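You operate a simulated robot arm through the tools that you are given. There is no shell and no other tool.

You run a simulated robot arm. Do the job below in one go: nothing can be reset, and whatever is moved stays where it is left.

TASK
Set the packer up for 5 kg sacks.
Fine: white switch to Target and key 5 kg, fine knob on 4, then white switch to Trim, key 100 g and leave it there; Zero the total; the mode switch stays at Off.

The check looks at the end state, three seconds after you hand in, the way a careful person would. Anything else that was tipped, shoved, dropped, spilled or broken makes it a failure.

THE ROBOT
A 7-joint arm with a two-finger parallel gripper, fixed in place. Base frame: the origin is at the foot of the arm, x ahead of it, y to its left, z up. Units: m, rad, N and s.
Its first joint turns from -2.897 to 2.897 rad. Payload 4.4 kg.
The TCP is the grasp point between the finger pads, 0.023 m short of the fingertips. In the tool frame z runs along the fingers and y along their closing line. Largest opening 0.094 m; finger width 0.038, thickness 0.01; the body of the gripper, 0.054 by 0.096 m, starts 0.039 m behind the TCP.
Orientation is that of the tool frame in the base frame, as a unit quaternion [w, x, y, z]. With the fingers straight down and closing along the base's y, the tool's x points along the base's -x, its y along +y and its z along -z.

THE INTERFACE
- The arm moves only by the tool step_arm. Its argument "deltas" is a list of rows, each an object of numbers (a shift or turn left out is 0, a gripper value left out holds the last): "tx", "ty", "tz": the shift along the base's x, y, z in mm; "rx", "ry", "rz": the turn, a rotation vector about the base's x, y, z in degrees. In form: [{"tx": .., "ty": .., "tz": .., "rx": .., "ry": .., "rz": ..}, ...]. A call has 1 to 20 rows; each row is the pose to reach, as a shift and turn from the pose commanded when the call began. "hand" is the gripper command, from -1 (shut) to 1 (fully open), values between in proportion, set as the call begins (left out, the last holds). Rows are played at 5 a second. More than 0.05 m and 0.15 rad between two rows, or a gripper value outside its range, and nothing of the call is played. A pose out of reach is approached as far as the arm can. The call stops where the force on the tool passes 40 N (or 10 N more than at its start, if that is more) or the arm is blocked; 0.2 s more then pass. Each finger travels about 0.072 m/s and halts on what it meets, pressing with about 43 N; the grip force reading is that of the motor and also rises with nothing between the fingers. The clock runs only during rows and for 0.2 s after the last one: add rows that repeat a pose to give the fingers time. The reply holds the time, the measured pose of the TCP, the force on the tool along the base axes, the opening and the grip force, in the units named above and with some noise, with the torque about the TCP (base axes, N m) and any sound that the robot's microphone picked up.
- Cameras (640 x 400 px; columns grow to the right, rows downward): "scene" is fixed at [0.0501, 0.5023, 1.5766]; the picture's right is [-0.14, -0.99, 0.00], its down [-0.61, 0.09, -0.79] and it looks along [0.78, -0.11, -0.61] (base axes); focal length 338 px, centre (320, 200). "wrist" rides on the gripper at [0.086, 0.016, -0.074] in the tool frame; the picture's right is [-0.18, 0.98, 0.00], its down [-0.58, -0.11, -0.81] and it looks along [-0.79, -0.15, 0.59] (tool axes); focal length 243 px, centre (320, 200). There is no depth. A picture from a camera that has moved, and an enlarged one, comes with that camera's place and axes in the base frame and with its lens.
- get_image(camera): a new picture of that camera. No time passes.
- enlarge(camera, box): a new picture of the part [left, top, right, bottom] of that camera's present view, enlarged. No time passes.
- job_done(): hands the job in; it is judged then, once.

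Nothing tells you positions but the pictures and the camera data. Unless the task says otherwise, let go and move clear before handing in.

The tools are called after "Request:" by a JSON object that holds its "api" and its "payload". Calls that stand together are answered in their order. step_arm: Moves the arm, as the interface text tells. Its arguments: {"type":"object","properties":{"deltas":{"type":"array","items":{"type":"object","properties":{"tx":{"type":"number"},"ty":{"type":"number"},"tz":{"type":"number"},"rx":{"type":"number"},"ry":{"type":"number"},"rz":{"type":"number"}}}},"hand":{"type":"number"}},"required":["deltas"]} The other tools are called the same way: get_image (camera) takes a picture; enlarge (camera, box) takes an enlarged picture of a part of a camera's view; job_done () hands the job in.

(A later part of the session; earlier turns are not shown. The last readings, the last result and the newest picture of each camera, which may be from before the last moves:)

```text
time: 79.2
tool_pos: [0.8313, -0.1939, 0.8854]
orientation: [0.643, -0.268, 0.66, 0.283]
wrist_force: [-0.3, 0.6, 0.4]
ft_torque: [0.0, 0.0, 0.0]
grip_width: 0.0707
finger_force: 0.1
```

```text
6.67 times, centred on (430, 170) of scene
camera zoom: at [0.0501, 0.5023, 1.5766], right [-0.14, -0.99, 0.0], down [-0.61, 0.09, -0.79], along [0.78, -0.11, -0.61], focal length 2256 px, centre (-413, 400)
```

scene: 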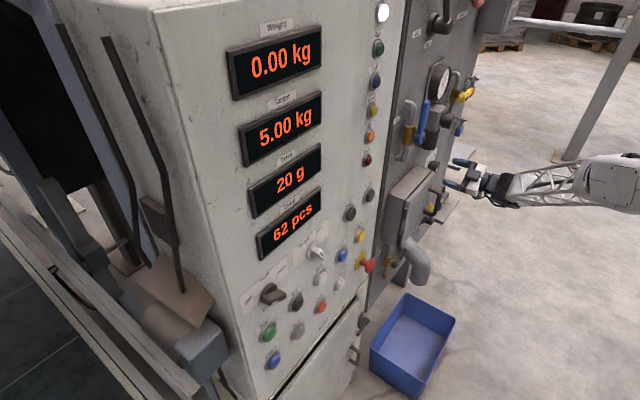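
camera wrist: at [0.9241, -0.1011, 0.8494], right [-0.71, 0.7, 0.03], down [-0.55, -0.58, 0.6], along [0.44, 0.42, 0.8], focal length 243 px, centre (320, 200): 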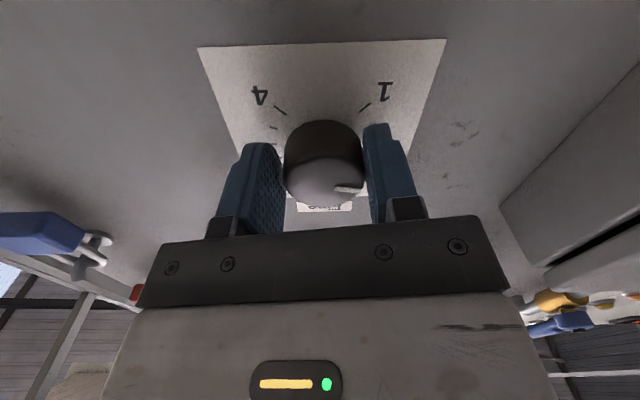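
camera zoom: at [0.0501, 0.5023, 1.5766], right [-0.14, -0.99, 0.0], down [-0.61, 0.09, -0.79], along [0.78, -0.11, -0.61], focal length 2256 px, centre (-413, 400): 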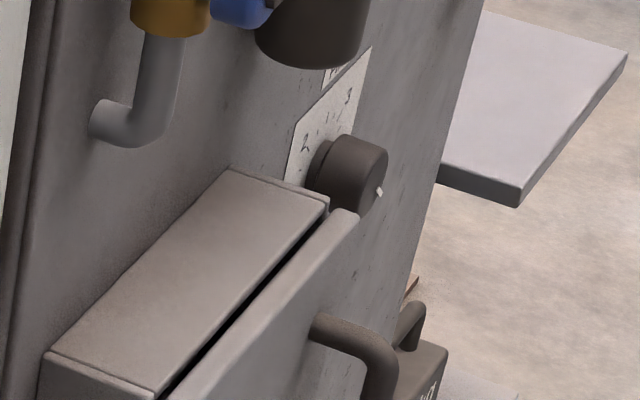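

From this oblique view the pointer looks close to 4 (about 130–135°), but I want a straighter look. I'll raise the hand and pitch it down about 24° so the camera looks squarely at the dial.

Request:
{"api": "step_arm", "payload": {"deltas": [{"tx": 10, "ty": 10, "tz": 20, "rx": -3, "ry": 3}, {"tx": 20, "ty": 20, "tz": 40, "rx": -6, "ry": 6}, {"tx": 30, "ty": 30, "tz": 60, "rx": -9, "ry": 9}, {"tx": 40, "ty": 40, "tz": 80, "rx": -12, "ry": 12}, {"tx": 50, "ty": 50, "tz": 95, "rx": -15, "ry": 15}, {"tx": 56, "ty": 56, "tz": 103, "rx": -17, "ry": 17}, {"tx": 56, "ty": 56, "tz": 103, "rx": -17, "ry": 17}]}}

Request:
{"api": "get_image", "payload": {"camera": "wrist"}}

Request:
{"api": "enlarge", "payload": {"camera": "wrist", "box": [250, 10, 390, 100]}}

```text
time: 80.8
tool_pos: [0.8877, -0.137, 0.9883]
orientation: [0.492, -0.314, 0.782, 0.219]
wrist_force: [0.0, 0.1, -0.7]
ft_torque: [-0.02, 0.0, 0.01]
grip_width: 0.0703
finger_force: 0.0
```

```text
taken
camera wrist: at [0.8012, -0.1976, 0.9405], right [-0.64, 0.75, 0.2], down [-0.25, -0.44, 0.86], along [0.73, 0.5, 0.47], focal length 243 px, centre (320, 200)
```

wrist: 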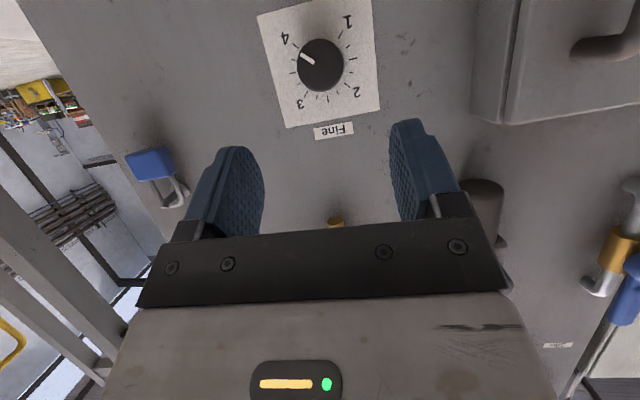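

```text
4.44 times, centred on (320, 55) of wrist
camera zoom: at [0.8012, -0.1976, 0.9405], right [-0.64, 0.75, 0.2], down [-0.25, -0.44, 0.86], along [0.73, 0.5, 0.47], focal length 1078 px, centre (320, 844)
```

zoom: 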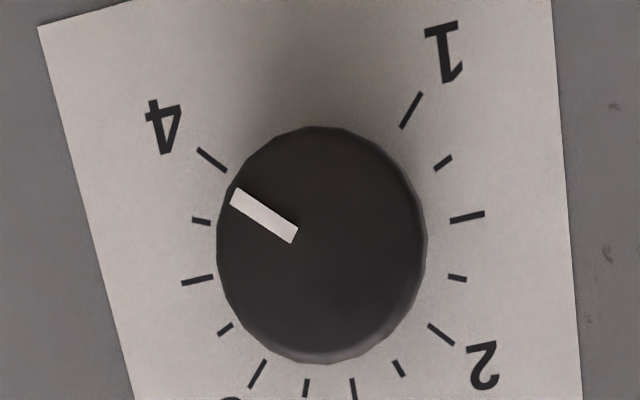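

From this square view the pointer sits at about 3.95, roughly 4–5° short of the 4 mark. I'll go back in upright, grip lightly again and add a small clockwise turn.

Request:
{"api": "step_arm", "payload": {"deltas": [{"tz": -8, "rx": 3, "ry": -3}, {"tz": -16, "rx": 6, "ry": -6}, {"tz": -24, "rx": 9, "ry": -9}, {"tz": -32, "rx": 12, "ry": -12}, {"tz": -40, "rx": 15, "ry": -15}, {"tz": -48, "rx": 17, "ry": -17}, {"tx": 16, "ty": 16, "tz": -48, "rx": 17, "ry": -17}, {"tx": 33, "ty": 33, "tz": -48, "rx": 17, "ry": -17}, {"tx": 49, "ty": 49, "tz": -48, "rx": 17, "ry": -17}, {"tx": 49, "ty": 49, "tz": -48, "rx": 17, "ry": -17}]}}

Request:
{"api": "get_image", "payload": {"camera": "wrist"}}

```text
time: 83.0
tool_pos: [0.9368, -0.089, 0.9425]
orientation: [0.644, -0.268, 0.659, 0.282]
wrist_force: [0.7, -0.1, 0.3]
ft_torque: [0.03, -0.02, 0.03]
grip_width: 0.0703
finger_force: 0.0
```

```text
taken
camera wrist: at [0.8713, -0.1287, 0.8554], right [-0.7, 0.68, 0.21], down [-0.47, -0.66, 0.59], along [0.54, 0.31, 0.78], focal length 243 px, centre (320, 200)
```

wrist: 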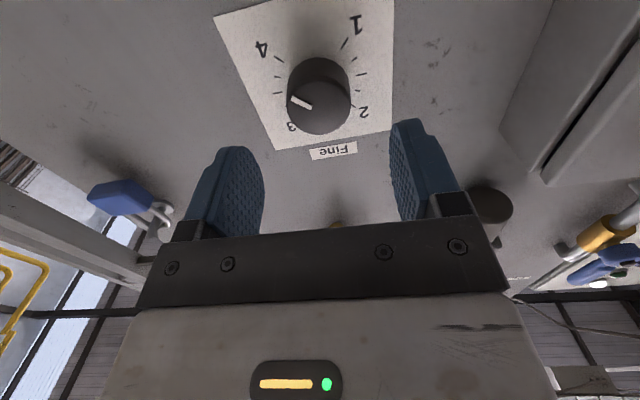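

The fingers are aligned around the knob again. I'll advance, then close lightly.

Request:
{"api": "step_arm", "payload": {"deltas": [{"tx": 10, "ty": 10}, {"tx": 20, "ty": 20}, {"tx": 30, "ty": 30}, {"tx": 36, "ty": 36}, {"tx": 40, "ty": 40}, {"tx": 40, "ty": 40}]}}

Request:
{"api": "step_arm", "payload": {"deltas": [{"tx": 0}, {"tx": 0}, {"tx": 0}], "hand": -0.05}}

Request:
{"api": "step_arm", "payload": {"deltas": [{"tx": 0}, {"tx": 0}, {"tx": 0}], "hand": -0.14}}

Request:
{"api": "enlarge", "payload": {"camera": "wrist", "box": [200, 40, 460, 230]}}

```text
time: 84.4
tool_pos: [0.9768, -0.0481, 0.9404]
orientation: [0.644, -0.267, 0.659, 0.282]
wrist_force: [-0.2, -0.4, -1.2]
ft_torque: [-0.03, -0.02, 0.01]
grip_width: 0.0705
finger_force: 0.0
```

```text
time: 85.2
tool_pos: [0.9756, -0.0488, 0.9413]
orientation: [0.643, -0.268, 0.659, 0.283]
wrist_force: [0.5, 0.5, 0.4]
ft_torque: [0.02, 0.0, 0.0]
grip_width: 0.0447
finger_force: 0.1
```

```text
time: 86.0
tool_pos: [0.9767, -0.0501, 0.9409]
orientation: [0.643, -0.268, 0.659, 0.283]
wrist_force: [2.6, -2.7, -0.8]
ft_torque: [-0.04, 0.03, -0.09]
grip_width: 0.0421
finger_force: 1.9
```

```text
2.11 times, centred on (330, 135) of wrist
camera zoom: at [0.9105, -0.0893, 0.8547], right [-0.7, 0.68, 0.21], down [-0.47, -0.66, 0.59], along [0.54, 0.31, 0.78], focal length 511 px, centre (299, 337)
```

zoom: 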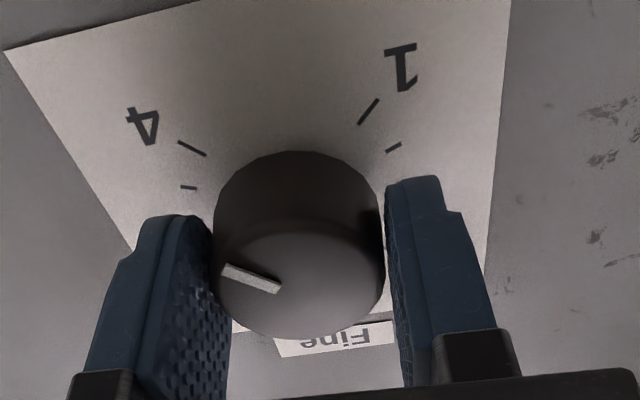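

A soft grip is established. I'll turn clockwise about 6° and then check the pointer before releasing.

Request:
{"api": "step_arm", "payload": {"deltas": [{"rx": 1, "ry": 1}, {"rx": 2, "ry": 2}, {"rx": 3, "ry": 3}, {"rx": 4.0, "ry": 4.0}, {"rx": 4.0, "ry": 4.0}]}}

Request:
{"api": "enlarge", "payload": {"camera": "wrist", "box": [200, 40, 460, 230]}}

```text
time: 87.2
tool_pos: [0.9761, -0.0494, 0.9399]
orientation: [0.628, -0.234, 0.672, 0.315]
wrist_force: [-0.1, -2.0, 0.5]
ft_torque: [-0.06, -0.01, -0.07]
grip_width: 0.0413
finger_force: 7.8
```

```text
2.11 times, centred on (330, 135) of wrist
camera zoom: at [0.9043, -0.084, 0.8559], right [-0.68, 0.67, 0.31], down [-0.43, -0.7, 0.57], along [0.6, 0.26, 0.76], focal length 511 px, centre (299, 337)
```

zoom: 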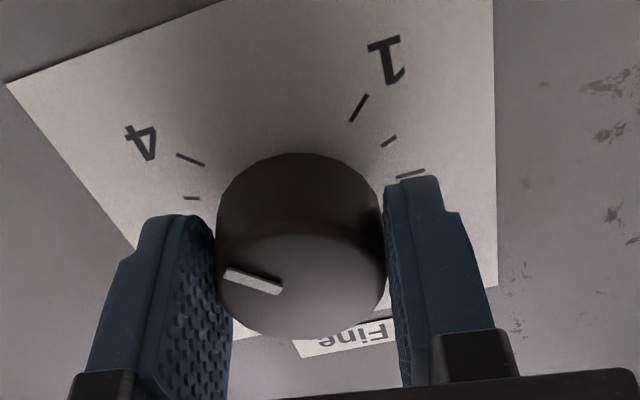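

The knob barely moved that time: the pads slipped about 5°. It may be at its end stop, or the grip is too light. I'll firm up the grip a little and try a further small turn while watching the torque.

Request:
{"api": "step_arm", "payload": {"deltas": [{"tx": 0}, {"tx": 0}, {"tx": 0}], "hand": -0.3}}

Request:
{"api": "step_arm", "payload": {"deltas": [{"rx": 1, "ry": 1}, {"rx": 2, "ry": 2}, {"rx": 3, "ry": 3}, {"rx": 4, "ry": 4}]}}

Request:
{"api": "enlarge", "payload": {"camera": "wrist", "box": [200, 40, 460, 230]}}

```text
time: 88.0
tool_pos: [0.9775, -0.0477, 0.9389]
orientation: [0.628, -0.234, 0.672, 0.315]
wrist_force: [-9.0, -4.3, -2.0]
ft_torque: [-0.07, -0.01, 0.07]
grip_width: 0.0412
finger_force: 45.0
```

```text
time: 89.0
tool_pos: [0.9759, -0.0489, 0.9411]
orientation: [0.613, -0.2, 0.682, 0.344]
wrist_force: [3.6, -14.1, -0.6]
ft_torque: [-0.5, -0.46, -0.37]
grip_width: 0.041
finger_force: 44.7
```

```text
2.11 times, centred on (330, 135) of wrist
camera zoom: at [0.899, -0.0782, 0.8597], right [-0.65, 0.64, 0.4], down [-0.39, -0.74, 0.55], along [0.65, 0.2, 0.73], focal length 511 px, centre (299, 337)
```

zoom: 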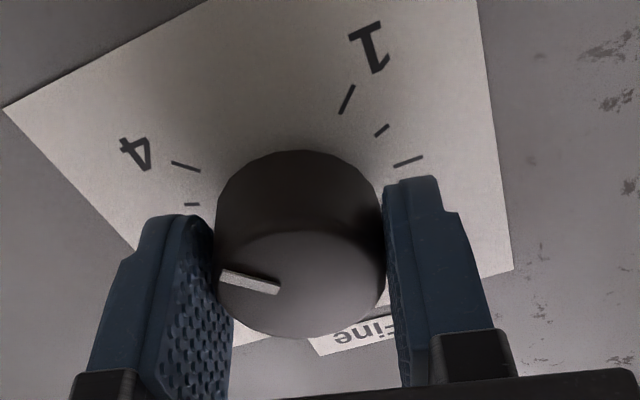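

There's now a clear resisting torque of about 0.7 N·m, so the knob is at its clockwise end stop. I'll release, back off and take the square view of the dial again.

Request:
{"api": "step_arm", "payload": {"deltas": [{"tx": 0}, {"tx": 0}, {"tx": 0}], "hand": 0.5}}

Request:
{"api": "step_arm", "payload": {"deltas": [{"tx": -20, "ty": -20}, {"tx": -45, "ty": -45}, {"tx": -70, "ty": -70, "tz": 5, "rx": -4, "ry": -4}, {"tx": -89, "ty": -89, "tz": 15, "rx": -8, "ry": -8}, {"tx": -89, "ty": -89, "tz": 25, "rx": -11, "ry": -5}, {"tx": -89, "ty": -89, "tz": 35, "rx": -14, "ry": -2}, {"tx": -89, "ty": -89, "tz": 48, "rx": -17, "ry": 1}, {"tx": -89, "ty": -89, "tz": 48, "rx": -20, "ry": 4}, {"tx": -89, "ty": -89, "tz": 48, "rx": -23, "ry": 7}, {"tx": -89, "ty": -89, "tz": 48, "rx": -25, "ry": 9}, {"tx": -89, "ty": -89, "tz": 48, "rx": -25, "ry": 9}]}}

Request:
{"api": "enlarge", "payload": {"camera": "wrist", "box": [250, 10, 390, 100]}}

Request:
{"api": "get_image", "payload": {"camera": "wrist"}}

```text
time: 89.8
tool_pos: [0.976, -0.0484, 0.9404]
orientation: [0.613, -0.201, 0.682, 0.345]
wrist_force: [-1.0, -0.4, 0.4]
ft_torque: [0.04, 0.01, 0.0]
grip_width: 0.0705
finger_force: 0.0
```

```text
time: 92.2
tool_pos: [0.8876, -0.1392, 0.9881]
orientation: [0.5, -0.302, 0.786, 0.205]
wrist_force: [0.0, -0.8, 0.0]
ft_torque: [0.0, -0.01, 0.04]
grip_width: 0.0705
finger_force: 0.0
```

```text
4.44 times, centred on (320, 55) of wrist
camera zoom: at [0.7999, -0.1956, 0.9406], right [-0.61, 0.77, 0.19], down [-0.27, -0.43, 0.86], along [0.74, 0.47, 0.47], focal length 1078 px, centre (320, 844)
```

zoom: 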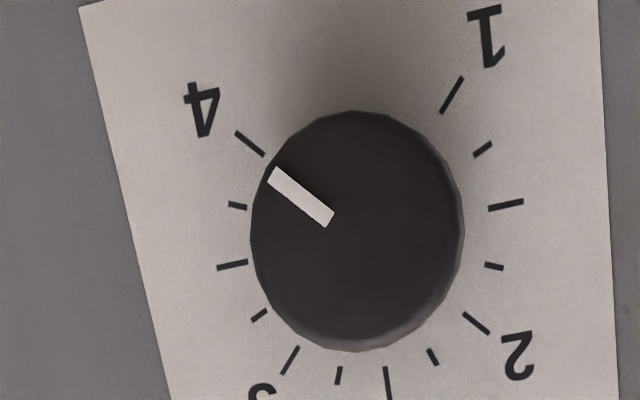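

```text
taken
camera wrist: at [0.7999, -0.1956, 0.9406], right [-0.61, 0.77, 0.19], down [-0.27, -0.43, 0.86], along [0.74, 0.47, 0.47], focal length 243 px, centre (320, 200)
```

wrist: 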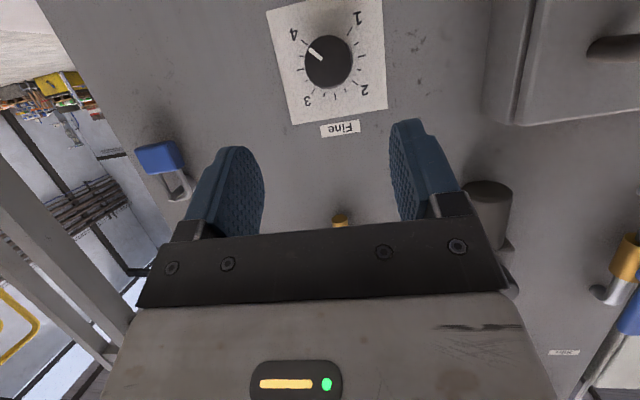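

The pointer now sits on 4 within about a degree, so the Fine knob is done. Next I'll level the tool, close the hand and retrace the clear path back toward the white switch.

Request:
{"api": "step_arm", "payload": {"deltas": [{"tx": -23, "ty": -21, "tz": 4, "rx": 4, "ry": -4.7, "rz": 0.4}, {"tx": -46, "ty": -42, "tz": 8, "rx": 8, "ry": -9.4, "rz": 0.8}, {"tx": -67, "ty": -61, "tz": 12, "rx": 12, "ry": -14.1, "rz": 1.2}, {"tx": -87, "ty": -36, "tz": 15, "rx": 16.1, "ry": -18.9, "rz": 1.5}, {"tx": -107, "ty": -11, "tz": 19, "rx": 16.1, "ry": -18.9, "rz": 1.5}, {"tx": -127, "ty": 14, "tz": 22, "rx": 16.1, "ry": -18.9, "rz": 1.5}, {"tx": -147, "ty": 39, "tz": 25, "rx": 16.1, "ry": -18.9, "rz": 1.5}, {"tx": -167, "ty": 64, "tz": 29, "rx": 16.1, "ry": -18.9, "rz": 1.5}, {"tx": -187, "ty": 89, "tz": 32, "rx": 16.1, "ry": -18.9, "rz": 1.5}, {"tx": -208, "ty": 113, "tz": 36, "rx": 16.1, "ry": -18.9, "rz": 1.5}, {"tx": -230, "ty": 138, "tz": 41, "rx": 16.1, "ry": -18.9, "rz": 1.5}, {"tx": -251, "ty": 162, "tz": 45, "rx": 16.1, "ry": -18.9, "rz": 1.5}, {"tx": -273, "ty": 186, "tz": 49, "rx": 16.1, "ry": -18.9, "rz": 1.5}, {"tx": -294, "ty": 210, "tz": 53, "rx": 16.1, "ry": -18.9, "rz": 1.5}, {"tx": -316, "ty": 235, "tz": 58, "rx": 16.1, "ry": -18.9, "rz": 1.5}, {"tx": -337, "ty": 259, "tz": 62, "rx": 16.1, "ry": -18.9, "rz": 1.5}, {"tx": -337, "ty": 259, "tz": 62, "rx": 16.1, "ry": -18.9, "rz": 1.5}], "hand": -1}}

Request:
{"api": "get_image", "payload": {"camera": "scene"}}

```text
time: 95.8
tool_pos: [0.5504, 0.1197, 1.051]
orientation: [0.656, -0.269, 0.653, 0.267]
wrist_force: [0.1, -0.1, 0.6]
ft_torque: [0.02, 0.0, -0.03]
grip_width: 0.0005
finger_force: 42.6
```

```text
taken
```

scene: 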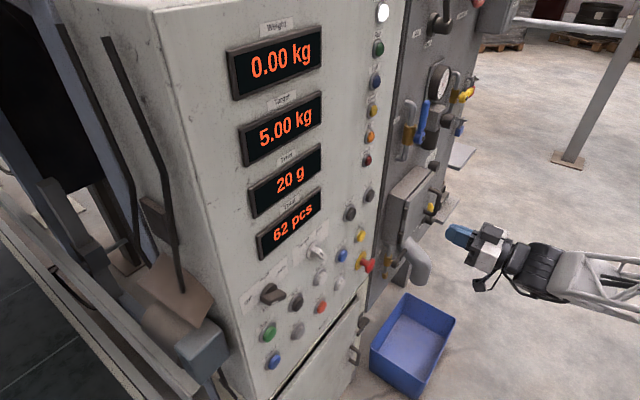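

The tool is level. Next I'll go to the left side of the white switch's tip (u≈0.015, z≈1.106), still about 9 cm short of the bar.

Request:
{"api": "step_arm", "payload": {"deltas": [{"tx": -12, "ty": 25, "tz": 5}, {"tx": -24, "ty": 51, "tz": 10}, {"tx": -35, "ty": 76, "tz": 15}, {"tx": -47, "ty": 102, "tz": 20}, {"tx": -59, "ty": 127, "tz": 25}, {"tx": -71, "ty": 153, "tz": 30}, {"tx": -83, "ty": 178, "tz": 35}, {"tx": -94, "ty": 204, "tz": 40}, {"tx": -106, "ty": 229, "tz": 45}, {"tx": -118, "ty": 255, "tz": 50}, {"tx": -130, "ty": 280, "tz": 55}, {"tx": -130, "ty": 280, "tz": 55}]}}

Request:
{"api": "get_image", "payload": {"camera": "wrist"}}

Request:
{"api": "enlarge", "payload": {"camera": "scene", "box": [250, 190, 390, 310]}}

```text
time: 98.4
tool_pos: [0.4348, 0.3722, 1.1076]
orientation: [0.651, -0.276, 0.652, 0.273]
wrist_force: [-0.6, 0.3, 0.2]
ft_torque: [0.02, -0.01, 0.01]
grip_width: 0.0001
finger_force: 42.2
out of reach, approached as far as the arm can: row 10, 11, 12
```

```text
taken
camera wrist: at [0.3717, 0.3295, 1.0199], right [-0.7, 0.69, 0.18], down [-0.49, -0.65, 0.58], along [0.52, 0.32, 0.79], focal length 243 px, centre (320, 200)
```

wrist: 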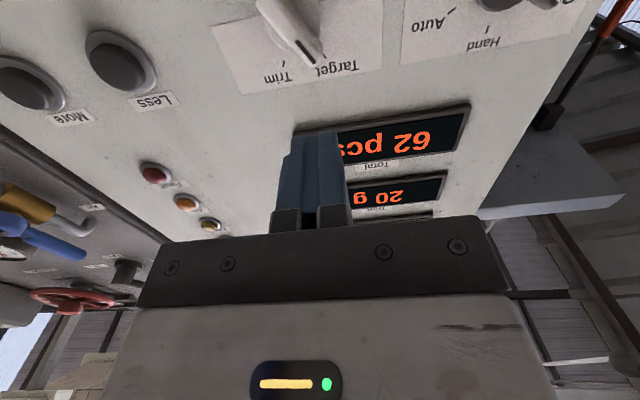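

```text
3.33 times, centred on (320, 250) of scene
camera zoom: at [0.0501, 0.5023, 1.5766], right [-0.14, -0.99, 0.0], down [-0.61, 0.09, -0.79], along [0.78, -0.11, -0.61], focal length 1128 px, centre (320, 33)
```

zoom: 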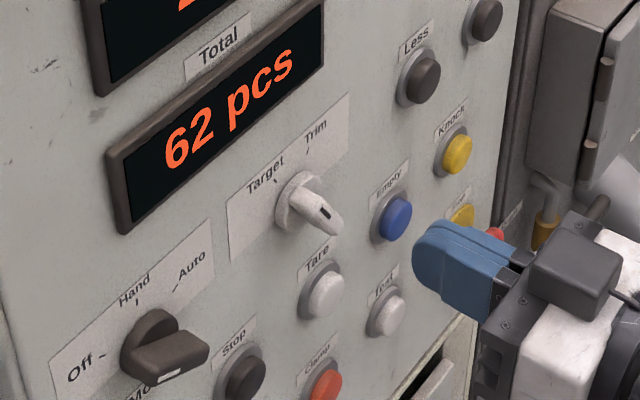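

The arm can't get further left in this posture (it stopped at u≈0.044). But turning to Trim also moves the bar's tail, at the lower right, to the left, so I can push the tail leftward from the right side within reach. I'll reposition to the right of and below the bar.

Request:
{"api": "step_arm", "payload": {"deltas": [{"tx": 15, "ty": -10, "tz": -18}, {"tx": 30, "ty": -16, "tz": -36}, {"tx": 46, "ty": -20, "tz": -54}, {"tx": 60, "ty": -19, "tz": -69.6}, {"tx": 60, "ty": -19, "tz": -69.6}]}}

Request:
{"api": "get_image", "payload": {"camera": "wrist"}}

Request:
{"api": "enlarge", "payload": {"camera": "scene", "box": [250, 190, 390, 310]}}

```text
time: 99.6
tool_pos: [0.4959, 0.3542, 1.0367]
orientation: [0.656, -0.268, 0.653, 0.266]
wrist_force: [0.2, -0.7, 0.4]
ft_torque: [0.01, 0.0, 0.04]
grip_width: 0.0
finger_force: 42.8
```

```text
taken
camera wrist: at [0.4318, 0.3141, 0.9496], right [-0.69, 0.7, 0.18], down [-0.5, -0.64, 0.58], along [0.52, 0.31, 0.8], focal length 243 px, centre (320, 200)
```

wrist: 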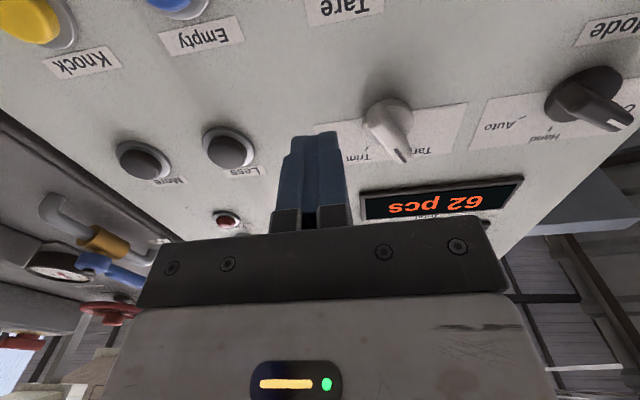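

```text
3.33 times, centred on (320, 250) of scene
camera zoom: at [0.0501, 0.5023, 1.5766], right [-0.14, -0.99, 0.0], down [-0.61, 0.09, -0.79], along [0.78, -0.11, -0.61], focal length 1128 px, centre (320, 33)
```

zoom: 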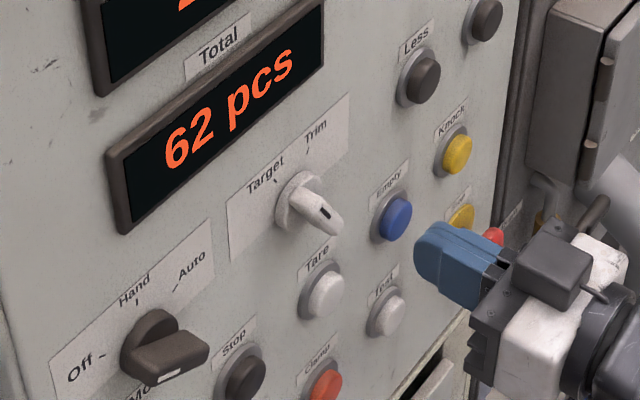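

Let me enlarge the view of the bar's tail to confirm clearances before moving in.

Request:
{"api": "enlarge", "payload": {"camera": "wrist", "box": [280, 60, 480, 200]}}

```text
2.86 times, centred on (380, 130) of wrist
camera zoom: at [0.4318, 0.3141, 0.9496], right [-0.69, 0.7, 0.18], down [-0.5, -0.64, 0.58], along [0.52, 0.31, 0.8], focal length 693 px, centre (149, 400)
```

zoom: 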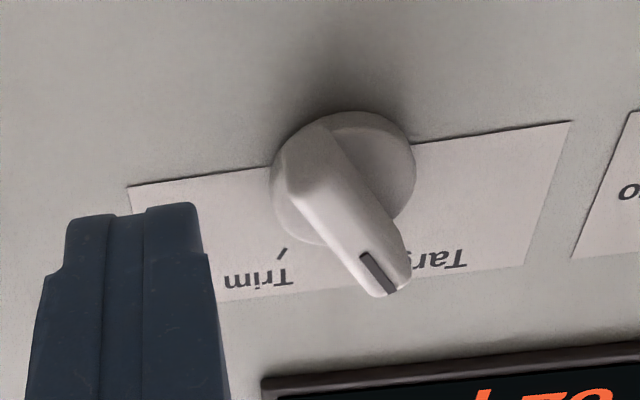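

The tail's right edge is at about u=0.071, z≈1.055. I'll raise the fingers 6 mm and advance beside it so the tips stop about 17 mm short of the panel.

Request:
{"api": "step_arm", "payload": {"deltas": [{"tx": 9, "ty": 9, "tz": 3}, {"tx": 18, "ty": 18, "tz": 6}, {"tx": 26, "ty": 26, "tz": 6}, {"tx": 32, "ty": 32, "tz": 6}, {"tx": 36, "ty": 36, "tz": 6}, {"tx": 36, "ty": 36, "tz": 6}]}}

Request:
{"api": "enlarge", "payload": {"camera": "wrist", "box": [240, 30, 480, 200]}}

Request:
{"api": "enlarge", "payload": {"camera": "scene", "box": [250, 190, 390, 310]}}

```text
time: 101.0
tool_pos: [0.5304, 0.3891, 1.0451]
orientation: [0.656, -0.269, 0.652, 0.267]
wrist_force: [0.5, -0.4, -0.4]
ft_torque: [-0.01, -0.01, -0.02]
grip_width: 0.0
finger_force: 42.2
```

```text
2.35 times, centred on (360, 115) of wrist
camera zoom: at [0.4677, 0.3495, 0.9562], right [-0.69, 0.7, 0.18], down [-0.5, -0.64, 0.58], along [0.52, 0.31, 0.79], focal length 571 px, centre (226, 400)
```

zoom: 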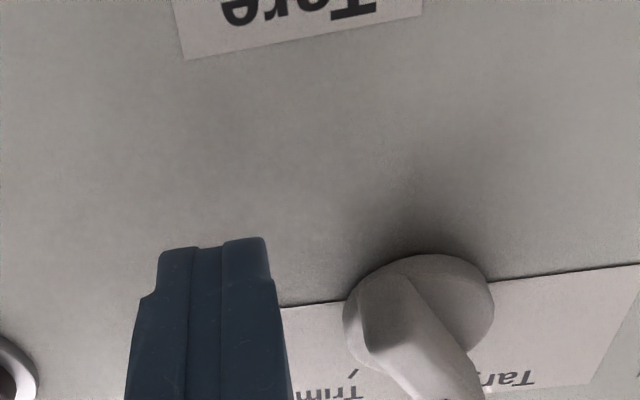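

```text
3.33 times, centred on (320, 250) of scene
camera zoom: at [0.0501, 0.5023, 1.5766], right [-0.14, -0.99, 0.0], down [-0.61, 0.09, -0.79], along [0.78, -0.11, -0.61], focal length 1128 px, centre (320, 33)
```

zoom: 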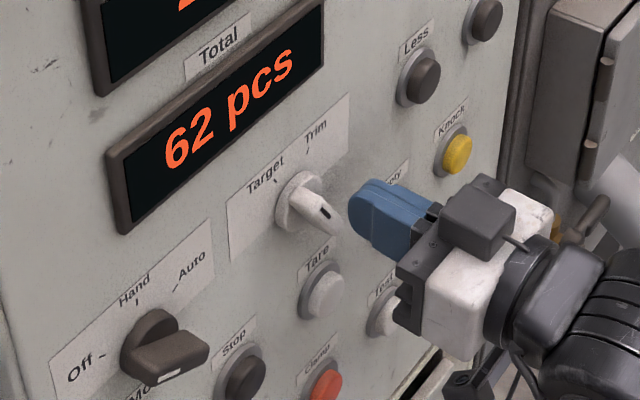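

The finger is beside the tail. I'll push left slowly to swing the bar to Trim.

Request:
{"api": "step_arm", "payload": {"deltas": [{"tx": -4, "ty": 4}, {"tx": -8, "ty": 8}, {"tx": -11, "ty": 11}, {"tx": -14, "ty": 14}, {"tx": -16, "ty": 16}, {"tx": -18, "ty": 18}, {"tx": -18, "ty": 18}]}}

Request:
{"api": "enlarge", "payload": {"camera": "wrist", "box": [240, 30, 480, 200]}}

Request:
{"api": "enlarge", "payload": {"camera": "scene", "box": [250, 190, 390, 310]}}

```text
time: 102.6
tool_pos: [0.519, 0.3999, 1.0457]
orientation: [0.653, -0.273, 0.652, 0.271]
wrist_force: [0.3, -1.2, 0.4]
ft_torque: [0.05, 0.0, -0.02]
grip_width: 0.0001
finger_force: 42.9
out of reach, approached as far as the arm can: row 4, 5, 6, 7
```

```text
2.35 times, centred on (360, 115) of wrist
camera zoom: at [0.4545, 0.3592, 0.9577], right [-0.7, 0.69, 0.18], down [-0.49, -0.65, 0.58], along [0.52, 0.32, 0.79], focal length 571 px, centre (226, 400)
```

zoom: 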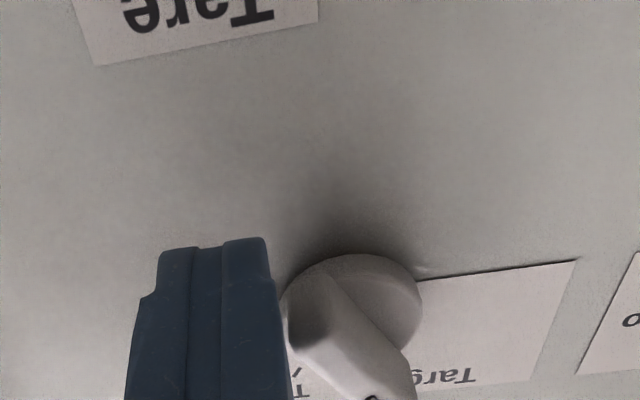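

```text
3.33 times, centred on (320, 250) of scene
camera zoom: at [0.0501, 0.5023, 1.5766], right [-0.14, -0.99, 0.0], down [-0.61, 0.09, -0.79], along [0.78, -0.11, -0.61], focal length 1128 px, centre (320, 33)
```

zoom: 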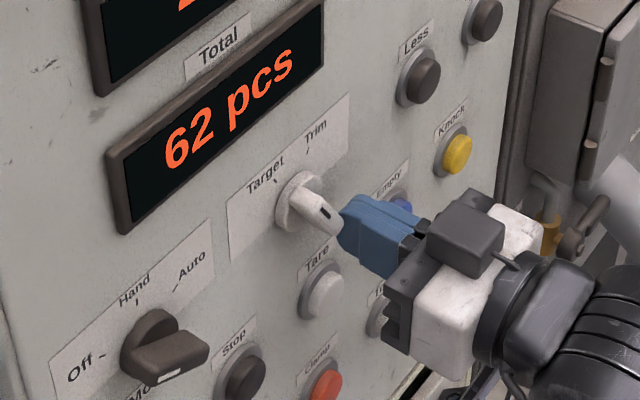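

The posture's reach limit is blocking the push here: it stopped at u≈0.084, just touching the bar. I'll back out and test rolling the hand the positive way toward 180° (camera above) at a safe distance, as that should free up the wrist.

Request:
{"api": "step_arm", "payload": {"deltas": [{"tx": 6, "ty": -6}, {"tx": 11, "ty": -11}, {"tx": -10, "ty": -35, "tz": 10}, {"tx": -30, "ty": -65, "tz": 20}, {"tx": -45, "ty": -100, "tz": 35}, {"tx": -45, "ty": -130, "tz": 50}, {"tx": -30, "ty": -160, "tz": 55}, {"tx": -24, "ty": -188, "tz": 55, "rx": 3, "ry": 3}, {"tx": -24, "ty": -188, "tz": 55, "rx": 8.5, "ry": 8.5}, {"tx": -24, "ty": -188, "tz": 55, "rx": 14, "ry": 14}, {"tx": -24, "ty": -188, "tz": 55, "rx": 19.5, "ry": 19.5}, {"tx": -24, "ty": -188, "tz": 55, "rx": 25, "ry": 25}, {"tx": -24, "ty": -188, "tz": 55, "rx": 30.5, "ry": 30.5}, {"tx": -24, "ty": -188, "tz": 55, "rx": 36, "ry": 36}, {"tx": -24, "ty": -188, "tz": 55, "rx": 41.5, "ry": 41.5}, {"tx": -24, "ty": -188, "tz": 55, "rx": 47, "ry": 47}, {"tx": -24, "ty": -188, "tz": 55, "rx": 52.5, "ry": 52.5}, {"tx": -24, "ty": -188, "tz": 55, "rx": 58, "ry": 58}, {"tx": -24, "ty": -188, "tz": 55, "rx": 63.5, "ry": 63.5}]}}

Request:
{"api": "get_image", "payload": {"camera": "scene"}}

```text
time: 106.6
tool_pos: [0.494, 0.2124, 1.0998]
orientation: [0.272, 0.271, 0.656, 0.65]
wrist_force: [0.5, 0.1, 0.5]
ft_torque: [0.02, 0.0, 0.0]
grip_width: 0.0
finger_force: 42.5
```

```text
taken
```

scene: 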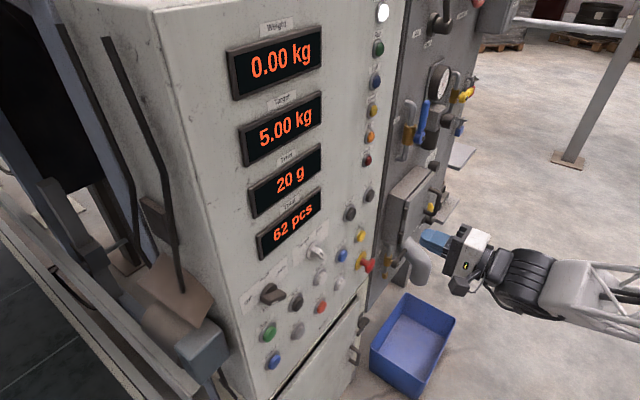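

Rolling positive to +90° works without any limit. I'll continue to +180° so the camera is above the hand.

Request:
{"api": "step_arm", "payload": {"deltas": [{"rx": 5.5, "ry": 5.5}, {"rx": 11, "ry": 11}, {"rx": 16.5, "ry": 16.5}, {"rx": 22, "ry": 22}, {"rx": 27.5, "ry": 27.5}, {"rx": 33, "ry": 33}, {"rx": 38.5, "ry": 38.5}, {"rx": 44, "ry": 44}, {"rx": 49.5, "ry": 49.5}, {"rx": 55, "ry": 55}, {"rx": 60.5, "ry": 60.5}, {"rx": 63.6, "ry": 63.6}, {"rx": 63.6, "ry": 63.6}]}}

Request:
{"api": "get_image", "payload": {"camera": "wrist"}}

Request:
{"api": "get_image", "payload": {"camera": "scene"}}

```text
time: 109.4
tool_pos: [0.4931, 0.2122, 1.1012]
orientation: [-0.271, 0.652, 0.277, 0.652]
wrist_force: [0.1, -0.8, -0.6]
ft_torque: [0.01, -0.03, 0.0]
grip_width: 0.0
finger_force: 41.7
```

```text
taken
camera wrist: at [0.453, 0.1487, 1.1859], right [0.7, -0.69, -0.18], down [-0.64, -0.5, -0.58], along [0.31, 0.52, -0.8], focal length 243 px, centre (320, 200)
```

wrist: 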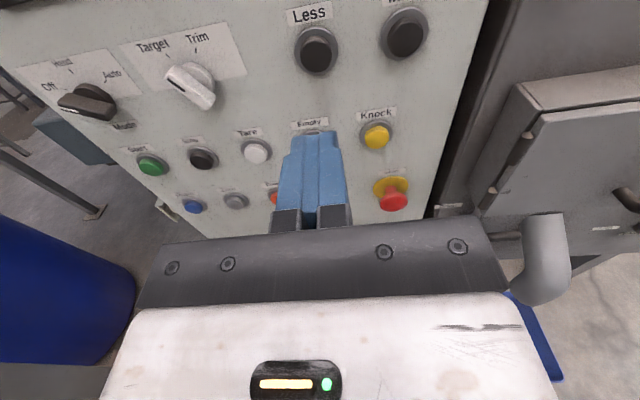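

```text
taken
```

scene: 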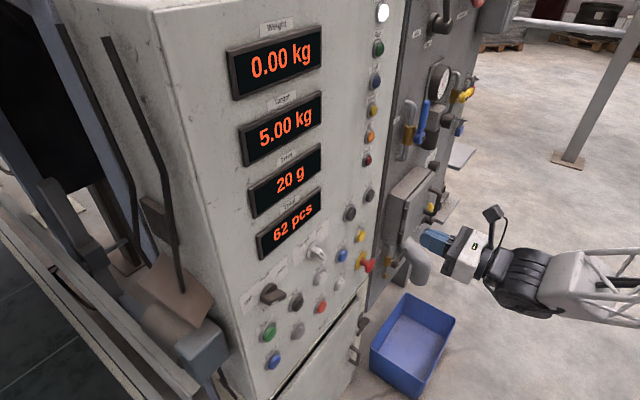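

Now the hand is at 180° with the camera above and an upright view. I'll test whether the left side of the switch (u≈0.015) is reachable in this posture, staying short of the panel.

Request:
{"api": "step_arm", "payload": {"deltas": [{"tx": -10, "ty": 26, "tz": 1}, {"tx": -20, "ty": 53, "tz": 2}, {"tx": -31, "ty": 80, "tz": 3}, {"tx": -41, "ty": 107, "tz": 4}, {"tx": -52, "ty": 134, "tz": 5}, {"tx": -62, "ty": 160, "tz": 5}, {"tx": -72, "ty": 187, "tz": 5}, {"tx": -72, "ty": 187, "tz": 5}]}}

Request:
{"api": "get_image", "payload": {"camera": "wrist"}}

Request:
{"api": "enlarge", "payload": {"camera": "scene", "box": [250, 190, 390, 310]}}

```text
time: 110.8
tool_pos: [0.4955, 0.4032, 1.0715]
orientation: [-0.25, 0.718, 0.293, 0.579]
wrist_force: [-171.1, -229.0, 56.6]
ft_torque: [4.15, -2.73, 1.44]
grip_width: 0.0
finger_force: 42.4
stopped in row 6: the force on the tool passed its limit at 370 N (the readings are from after the stop); the commanded pose is now the measured one
```

```text
taken
camera wrist: at [0.4691, 0.3515, 1.171], right [0.67, -0.72, -0.2], down [-0.72, -0.56, -0.4], along [0.18, 0.41, -0.89], focal length 243 px, centre (320, 200)
```

wrist: 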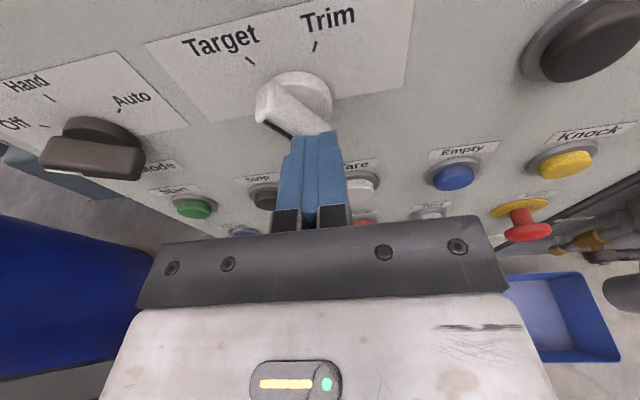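

```text
3.33 times, centred on (320, 250) of scene
camera zoom: at [0.0501, 0.5023, 1.5766], right [-0.14, -0.99, 0.0], down [-0.61, 0.09, -0.79], along [0.78, -0.11, -0.61], focal length 1128 px, centre (320, 33)
```

zoom: 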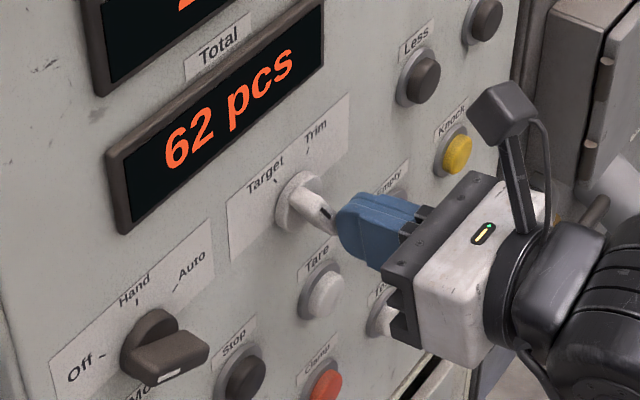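

The arm lurched near its reach limit and the fingertips are now pressing hard on the switch. I'll back straight off the panel immediately.

Request:
{"api": "step_arm", "payload": {"deltas": [{"tx": -8, "ty": -8}, {"tx": -16, "ty": -20}, {"tx": -24, "ty": -36}, {"tx": -30, "ty": -55}]}}

Request:
{"api": "get_image", "payload": {"camera": "wrist"}}

Request:
{"api": "get_image", "payload": {"camera": "scene"}}

```text
time: 111.8
tool_pos: [0.4677, 0.3537, 1.0685]
orientation: [-0.248, 0.72, 0.293, 0.577]
wrist_force: [-0.2, 0.2, 0.4]
ft_torque: [0.04, -0.02, 0.01]
grip_width: 0.0
finger_force: 42.6
```

```text
taken
camera wrist: at [0.4426, 0.3031, 1.1676], right [0.67, -0.72, -0.2], down [-0.72, -0.56, -0.4], along [0.17, 0.41, -0.9], focal length 243 px, centre (320, 200)
```

wrist: 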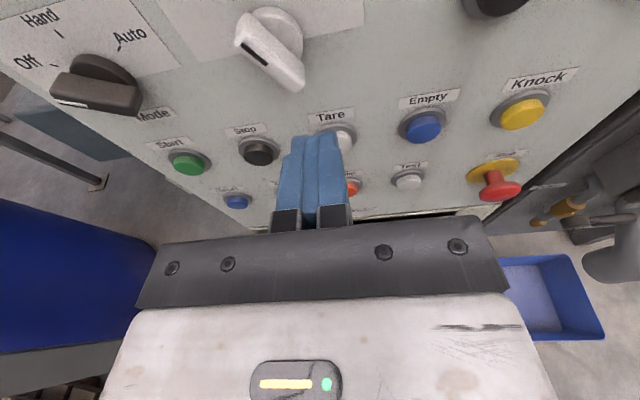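

```text
taken
```

scene: 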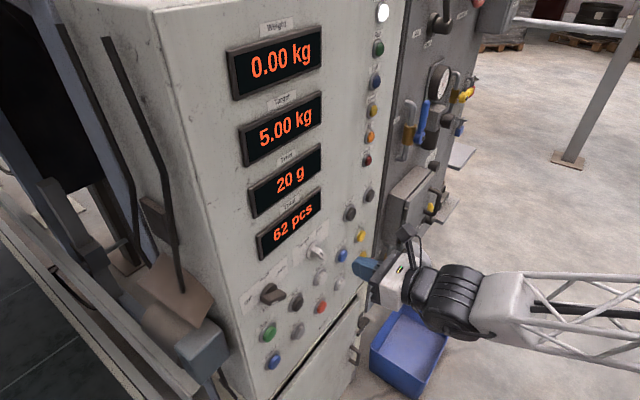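

I'm clear and the force is zero. The switch, Mode knob and displays look unchanged. I'll back further away and level the tool in small steps.

Request:
{"api": "step_arm", "payload": {"deltas": [{"tx": -6, "ty": -17, "tz": 6, "rx": 1.5, "ry": -1.5}, {"tx": -12, "ty": -34, "tz": 12, "rx": 3, "ry": -3}, {"tx": -18, "ty": -51, "tz": 19, "rx": 5, "ry": -5}, {"tx": -24, "ty": -68, "tz": 26, "rx": 7, "ry": -7}, {"tx": -29, "ty": -85, "tz": 32, "rx": 8.5, "ry": -8.5}, {"tx": -29, "ty": -85, "tz": 32, "rx": 8.5, "ry": -8.5}]}}

Request:
{"api": "enlarge", "payload": {"camera": "scene", "box": [230, 210, 390, 330]}}

Request:
{"api": "get_image", "payload": {"camera": "wrist"}}

```text
time: 113.2
tool_pos: [0.439, 0.2675, 1.1018]
orientation: [-0.279, 0.654, 0.268, 0.65]
wrist_force: [-0.2, -0.3, -0.1]
ft_torque: [0.0, -0.02, -0.01]
grip_width: 0.0
finger_force: 42.3
```

```text
3.33 times, centred on (310, 270) of scene
camera zoom: at [0.0501, 0.5023, 1.5766], right [-0.14, -0.99, 0.0], down [-0.61, 0.09, -0.79], along [0.78, -0.11, -0.61], focal length 1128 px, centre (353, -33)
```

zoom: 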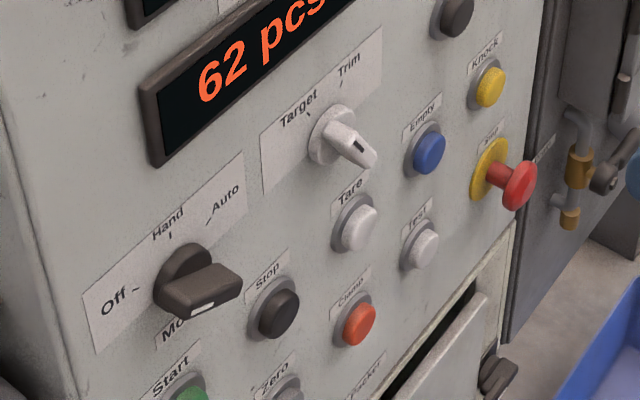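

```text
taken
camera wrist: at [0.3992, 0.203, 1.1864], right [0.7, -0.69, -0.2], down [-0.65, -0.49, -0.58], along [0.3, 0.54, -0.79], focal length 243 px, centre (320, 200)
```

wrist: 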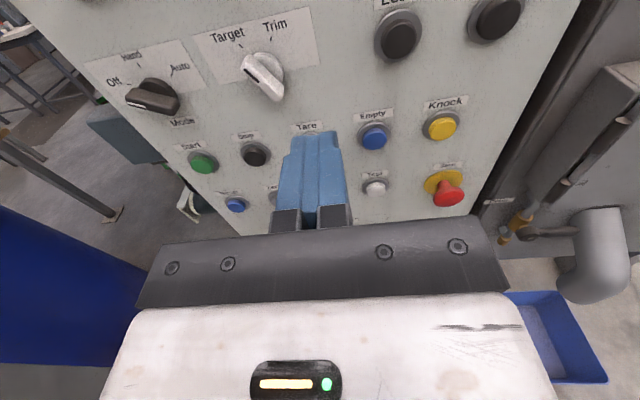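

I'm back in a good, level pose. The reach limit seems to depend on the tool pointing too "straight" when on the left side. Yawing the tool to point more to the left should extend reach. I'll yaw +20° here and test a gentle leftward move while still off the panel.

Request:
{"api": "step_arm", "payload": {"deltas": [{"rz": 4, "tz": -8}, {"rz": 8, "tz": -16}, {"rz": 12, "tz": -25}, {"rz": 16, "tz": -35}, {"rz": 20, "tz": -45}, {"rz": 20, "tz": -55}, {"rz": 20, "tz": -57}]}}

Request:
{"api": "step_arm", "payload": {"deltas": [{"tx": 0, "ty": 12}, {"tx": 0, "ty": 24}, {"tx": 0, "ty": 36}, {"tx": 0, "ty": 48}, {"tx": 0, "ty": 48}]}}

Request:
{"api": "get_image", "payload": {"camera": "wrist"}}

Request:
{"api": "get_image", "payload": {"camera": "scene"}}

```text
time: 114.8
tool_pos: [0.4392, 0.2671, 1.0449]
orientation: [-0.387, 0.598, 0.377, 0.592]
wrist_force: [0.7, 0.1, -0.3]
ft_torque: [-0.01, 0.02, 0.02]
grip_width: 0.0
finger_force: 42.4
```

```text
time: 116.0
tool_pos: [0.4382, 0.3175, 1.0439]
orientation: [-0.388, 0.598, 0.377, 0.591]
wrist_force: [0.1, -0.1, -0.6]
ft_torque: [0.0, 0.0, 0.02]
grip_width: 0.0002
finger_force: 42.2
```

```text
taken
camera wrist: at [0.4236, 0.2421, 1.1288], right [0.89, -0.41, -0.2], down [-0.44, -0.68, -0.58], along [0.1, 0.61, -0.79], focal length 243 px, centre (320, 200)
```

wrist: 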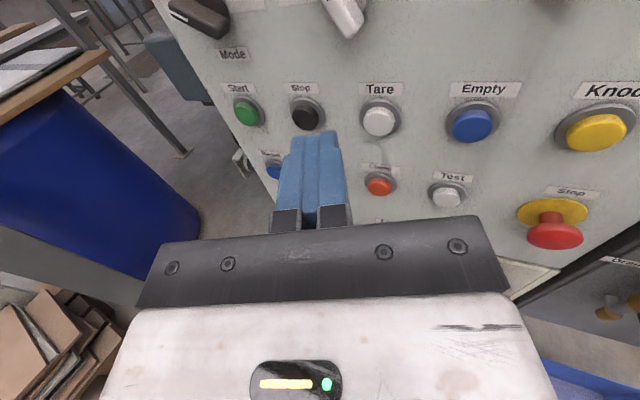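

```text
taken
```

scene: 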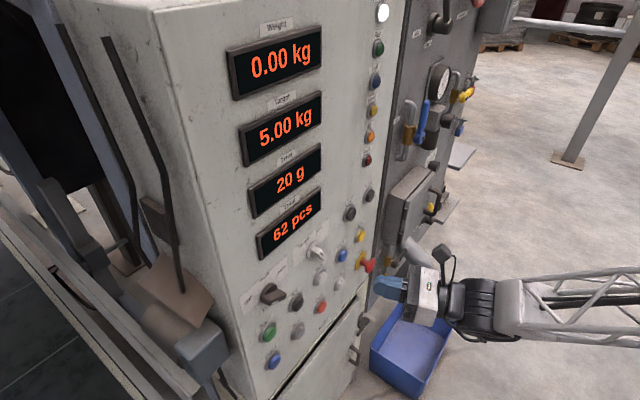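

The yawed posture works. The hand is at u≈0.085, z≈1.044, well off the panel. I'll now go to the right of the switch's tail again in this posture.

Request:
{"api": "step_arm", "payload": {"deltas": [{"tx": 20, "ty": 5}, {"tx": 40, "ty": 12}, {"tx": 56, "ty": 21}, {"tx": 64, "ty": 29}, {"tx": 64, "ty": 29}]}}

Request:
{"api": "get_image", "payload": {"camera": "wrist"}}

Request:
{"api": "enlarge", "payload": {"camera": "scene", "box": [250, 190, 390, 310]}}

```text
time: 117.2
tool_pos: [0.5041, 0.3454, 1.0445]
orientation: [-0.388, 0.598, 0.377, 0.591]
wrist_force: [-0.2, -0.1, -0.1]
ft_torque: [0.01, 0.01, 0.0]
grip_width: 0.0
finger_force: 42.2
```

```text
taken
camera wrist: at [0.4895, 0.2715, 1.1289], right [0.89, -0.41, -0.2], down [-0.44, -0.68, -0.58], along [0.1, 0.61, -0.79], focal length 243 px, centre (320, 200)
```

wrist: 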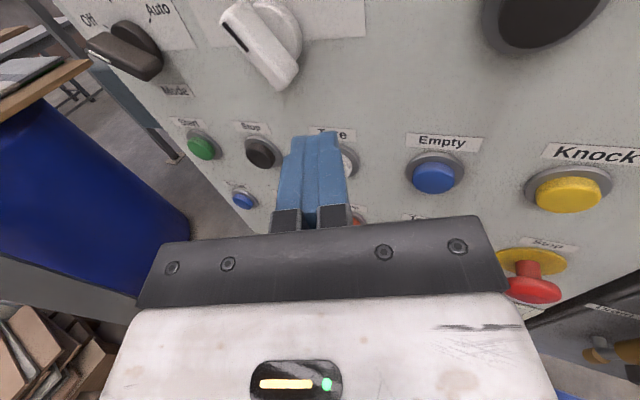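

```text
3.33 times, centred on (320, 250) of scene
camera zoom: at [0.0501, 0.5023, 1.5766], right [-0.14, -0.99, 0.0], down [-0.61, 0.09, -0.79], along [0.78, -0.11, -0.61], focal length 1128 px, centre (320, 33)
```

zoom: 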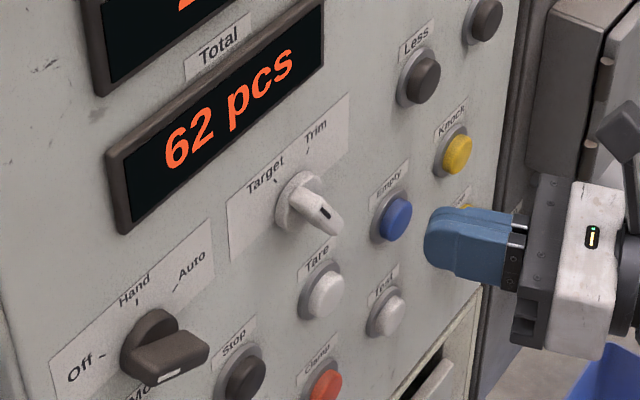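

Positioned to the right of the tail with clearance. I'll advance beside it.

Request:
{"api": "step_arm", "payload": {"deltas": [{"tx": 9, "ty": 9}, {"tx": 18, "ty": 18}, {"tx": 26, "ty": 26}, {"tx": 32, "ty": 32}, {"tx": 36, "ty": 36}, {"tx": 36, "ty": 36}]}}

Request:
{"api": "get_image", "payload": {"camera": "wrist"}}

Request:
{"api": "enlarge", "payload": {"camera": "scene", "box": [250, 190, 390, 310]}}

```text
time: 118.6
tool_pos: [0.5389, 0.3807, 1.0452]
orientation: [-0.388, 0.598, 0.378, 0.591]
wrist_force: [0.1, -0.3, 0.2]
ft_torque: [-0.01, 0.02, 0.01]
grip_width: 0.0
finger_force: 42.4
```

```text
taken
camera wrist: at [0.5245, 0.3068, 1.1299], right [0.89, -0.41, -0.2], down [-0.44, -0.68, -0.58], along [0.1, 0.61, -0.79], focal length 243 px, centre (320, 200)
```

wrist: 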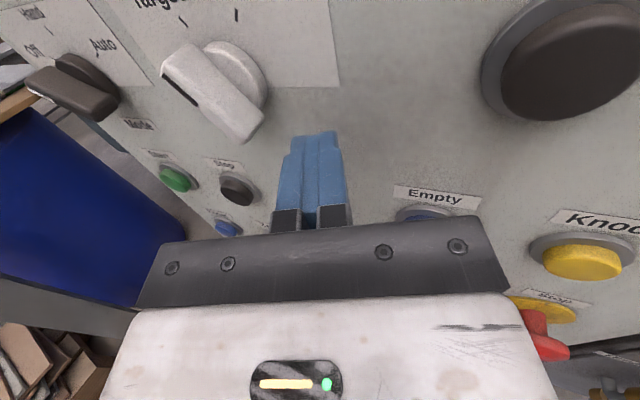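

```text
3.33 times, centred on (320, 250) of scene
camera zoom: at [0.0501, 0.5023, 1.5766], right [-0.14, -0.99, 0.0], down [-0.61, 0.09, -0.79], along [0.78, -0.11, -0.61], focal length 1128 px, centre (320, 33)
```

zoom: 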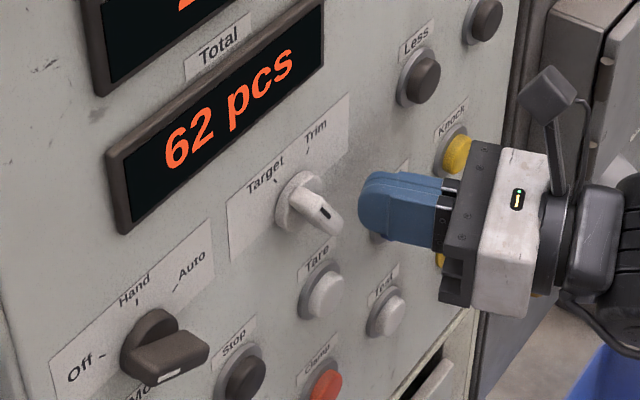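

The fingertip is level with the tail. I'll push left slowly.

Request:
{"api": "step_arm", "payload": {"deltas": [{"tx": -3, "ty": 3}, {"tx": -6, "ty": 6}, {"tx": -9, "ty": 9}, {"tx": -12, "ty": 12}, {"tx": -15, "ty": 15}, {"tx": -18, "ty": 18}, {"tx": -18, "ty": 18}]}}

Request:
{"api": "get_image", "payload": {"camera": "wrist"}}

Request:
{"api": "enlarge", "payload": {"camera": "scene", "box": [250, 190, 390, 310]}}

```text
time: 120.2
tool_pos: [0.52, 0.4007, 1.0447]
orientation: [-0.389, 0.598, 0.377, 0.591]
wrist_force: [0.0, 0.1, 0.6]
ft_torque: [0.02, -0.05, 0.01]
grip_width: 0.0
finger_force: 42.4
```

```text
taken
camera wrist: at [0.506, 0.3247, 1.13], right [0.89, -0.41, -0.2], down [-0.44, -0.68, -0.58], along [0.1, 0.61, -0.79], focal length 243 px, centre (320, 200)
```

wrist: 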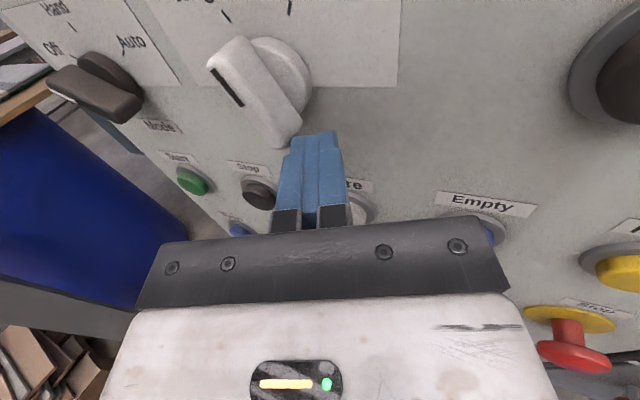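

```text
3.33 times, centred on (320, 250) of scene
camera zoom: at [0.0501, 0.5023, 1.5766], right [-0.14, -0.99, 0.0], down [-0.61, 0.09, -0.79], along [0.78, -0.11, -0.61], focal length 1128 px, centre (320, 33)
```

zoom: 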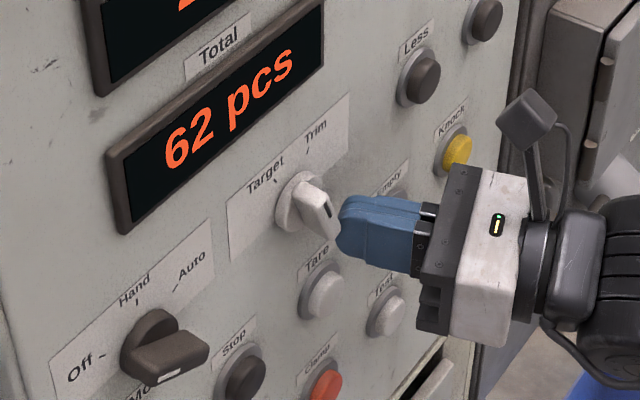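

The bar has begun to move and the reach is fine. I'll keep pushing left in small steps.

Request:
{"api": "step_arm", "payload": {"deltas": [{"tx": -2, "ty": 2}, {"tx": -4, "ty": 4}, {"tx": -6, "ty": 6}, {"tx": -8, "ty": 8}, {"tx": -10, "ty": 10}, {"tx": -10, "ty": 10}]}}

Request:
{"api": "get_image", "payload": {"camera": "wrist"}}

Request:
{"api": "enlarge", "payload": {"camera": "scene", "box": [250, 190, 390, 310]}}

```text
time: 121.6
tool_pos: [0.5104, 0.409, 1.0446]
orientation: [-0.388, 0.598, 0.377, 0.591]
wrist_force: [2.0, -1.5, -5.6]
ft_torque: [-0.12, 0.01, -0.04]
grip_width: 0.0
finger_force: 42.2
```

```text
taken
camera wrist: at [0.4965, 0.3344, 1.1293], right [0.89, -0.41, -0.2], down [-0.44, -0.68, -0.58], along [0.1, 0.61, -0.79], focal length 243 px, centre (320, 200)
```

wrist: 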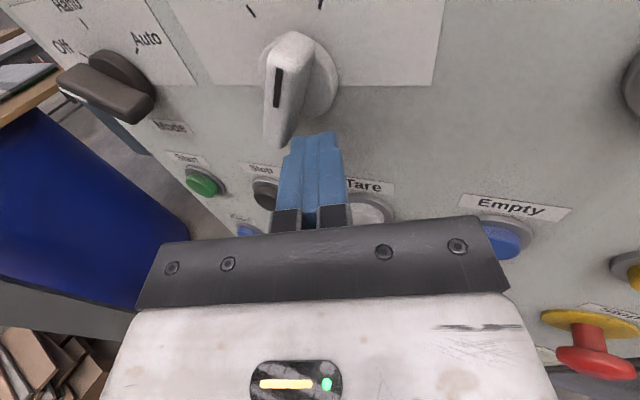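

```text
3.33 times, centred on (320, 250) of scene
camera zoom: at [0.0501, 0.5023, 1.5766], right [-0.14, -0.99, 0.0], down [-0.61, 0.09, -0.79], along [0.78, -0.11, -0.61], focal length 1128 px, centre (320, 33)
```

zoom: 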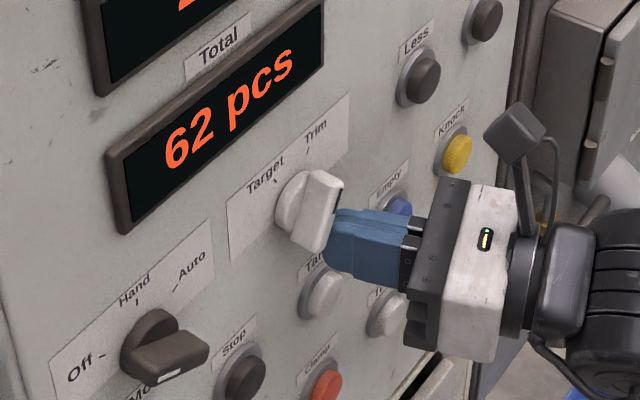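

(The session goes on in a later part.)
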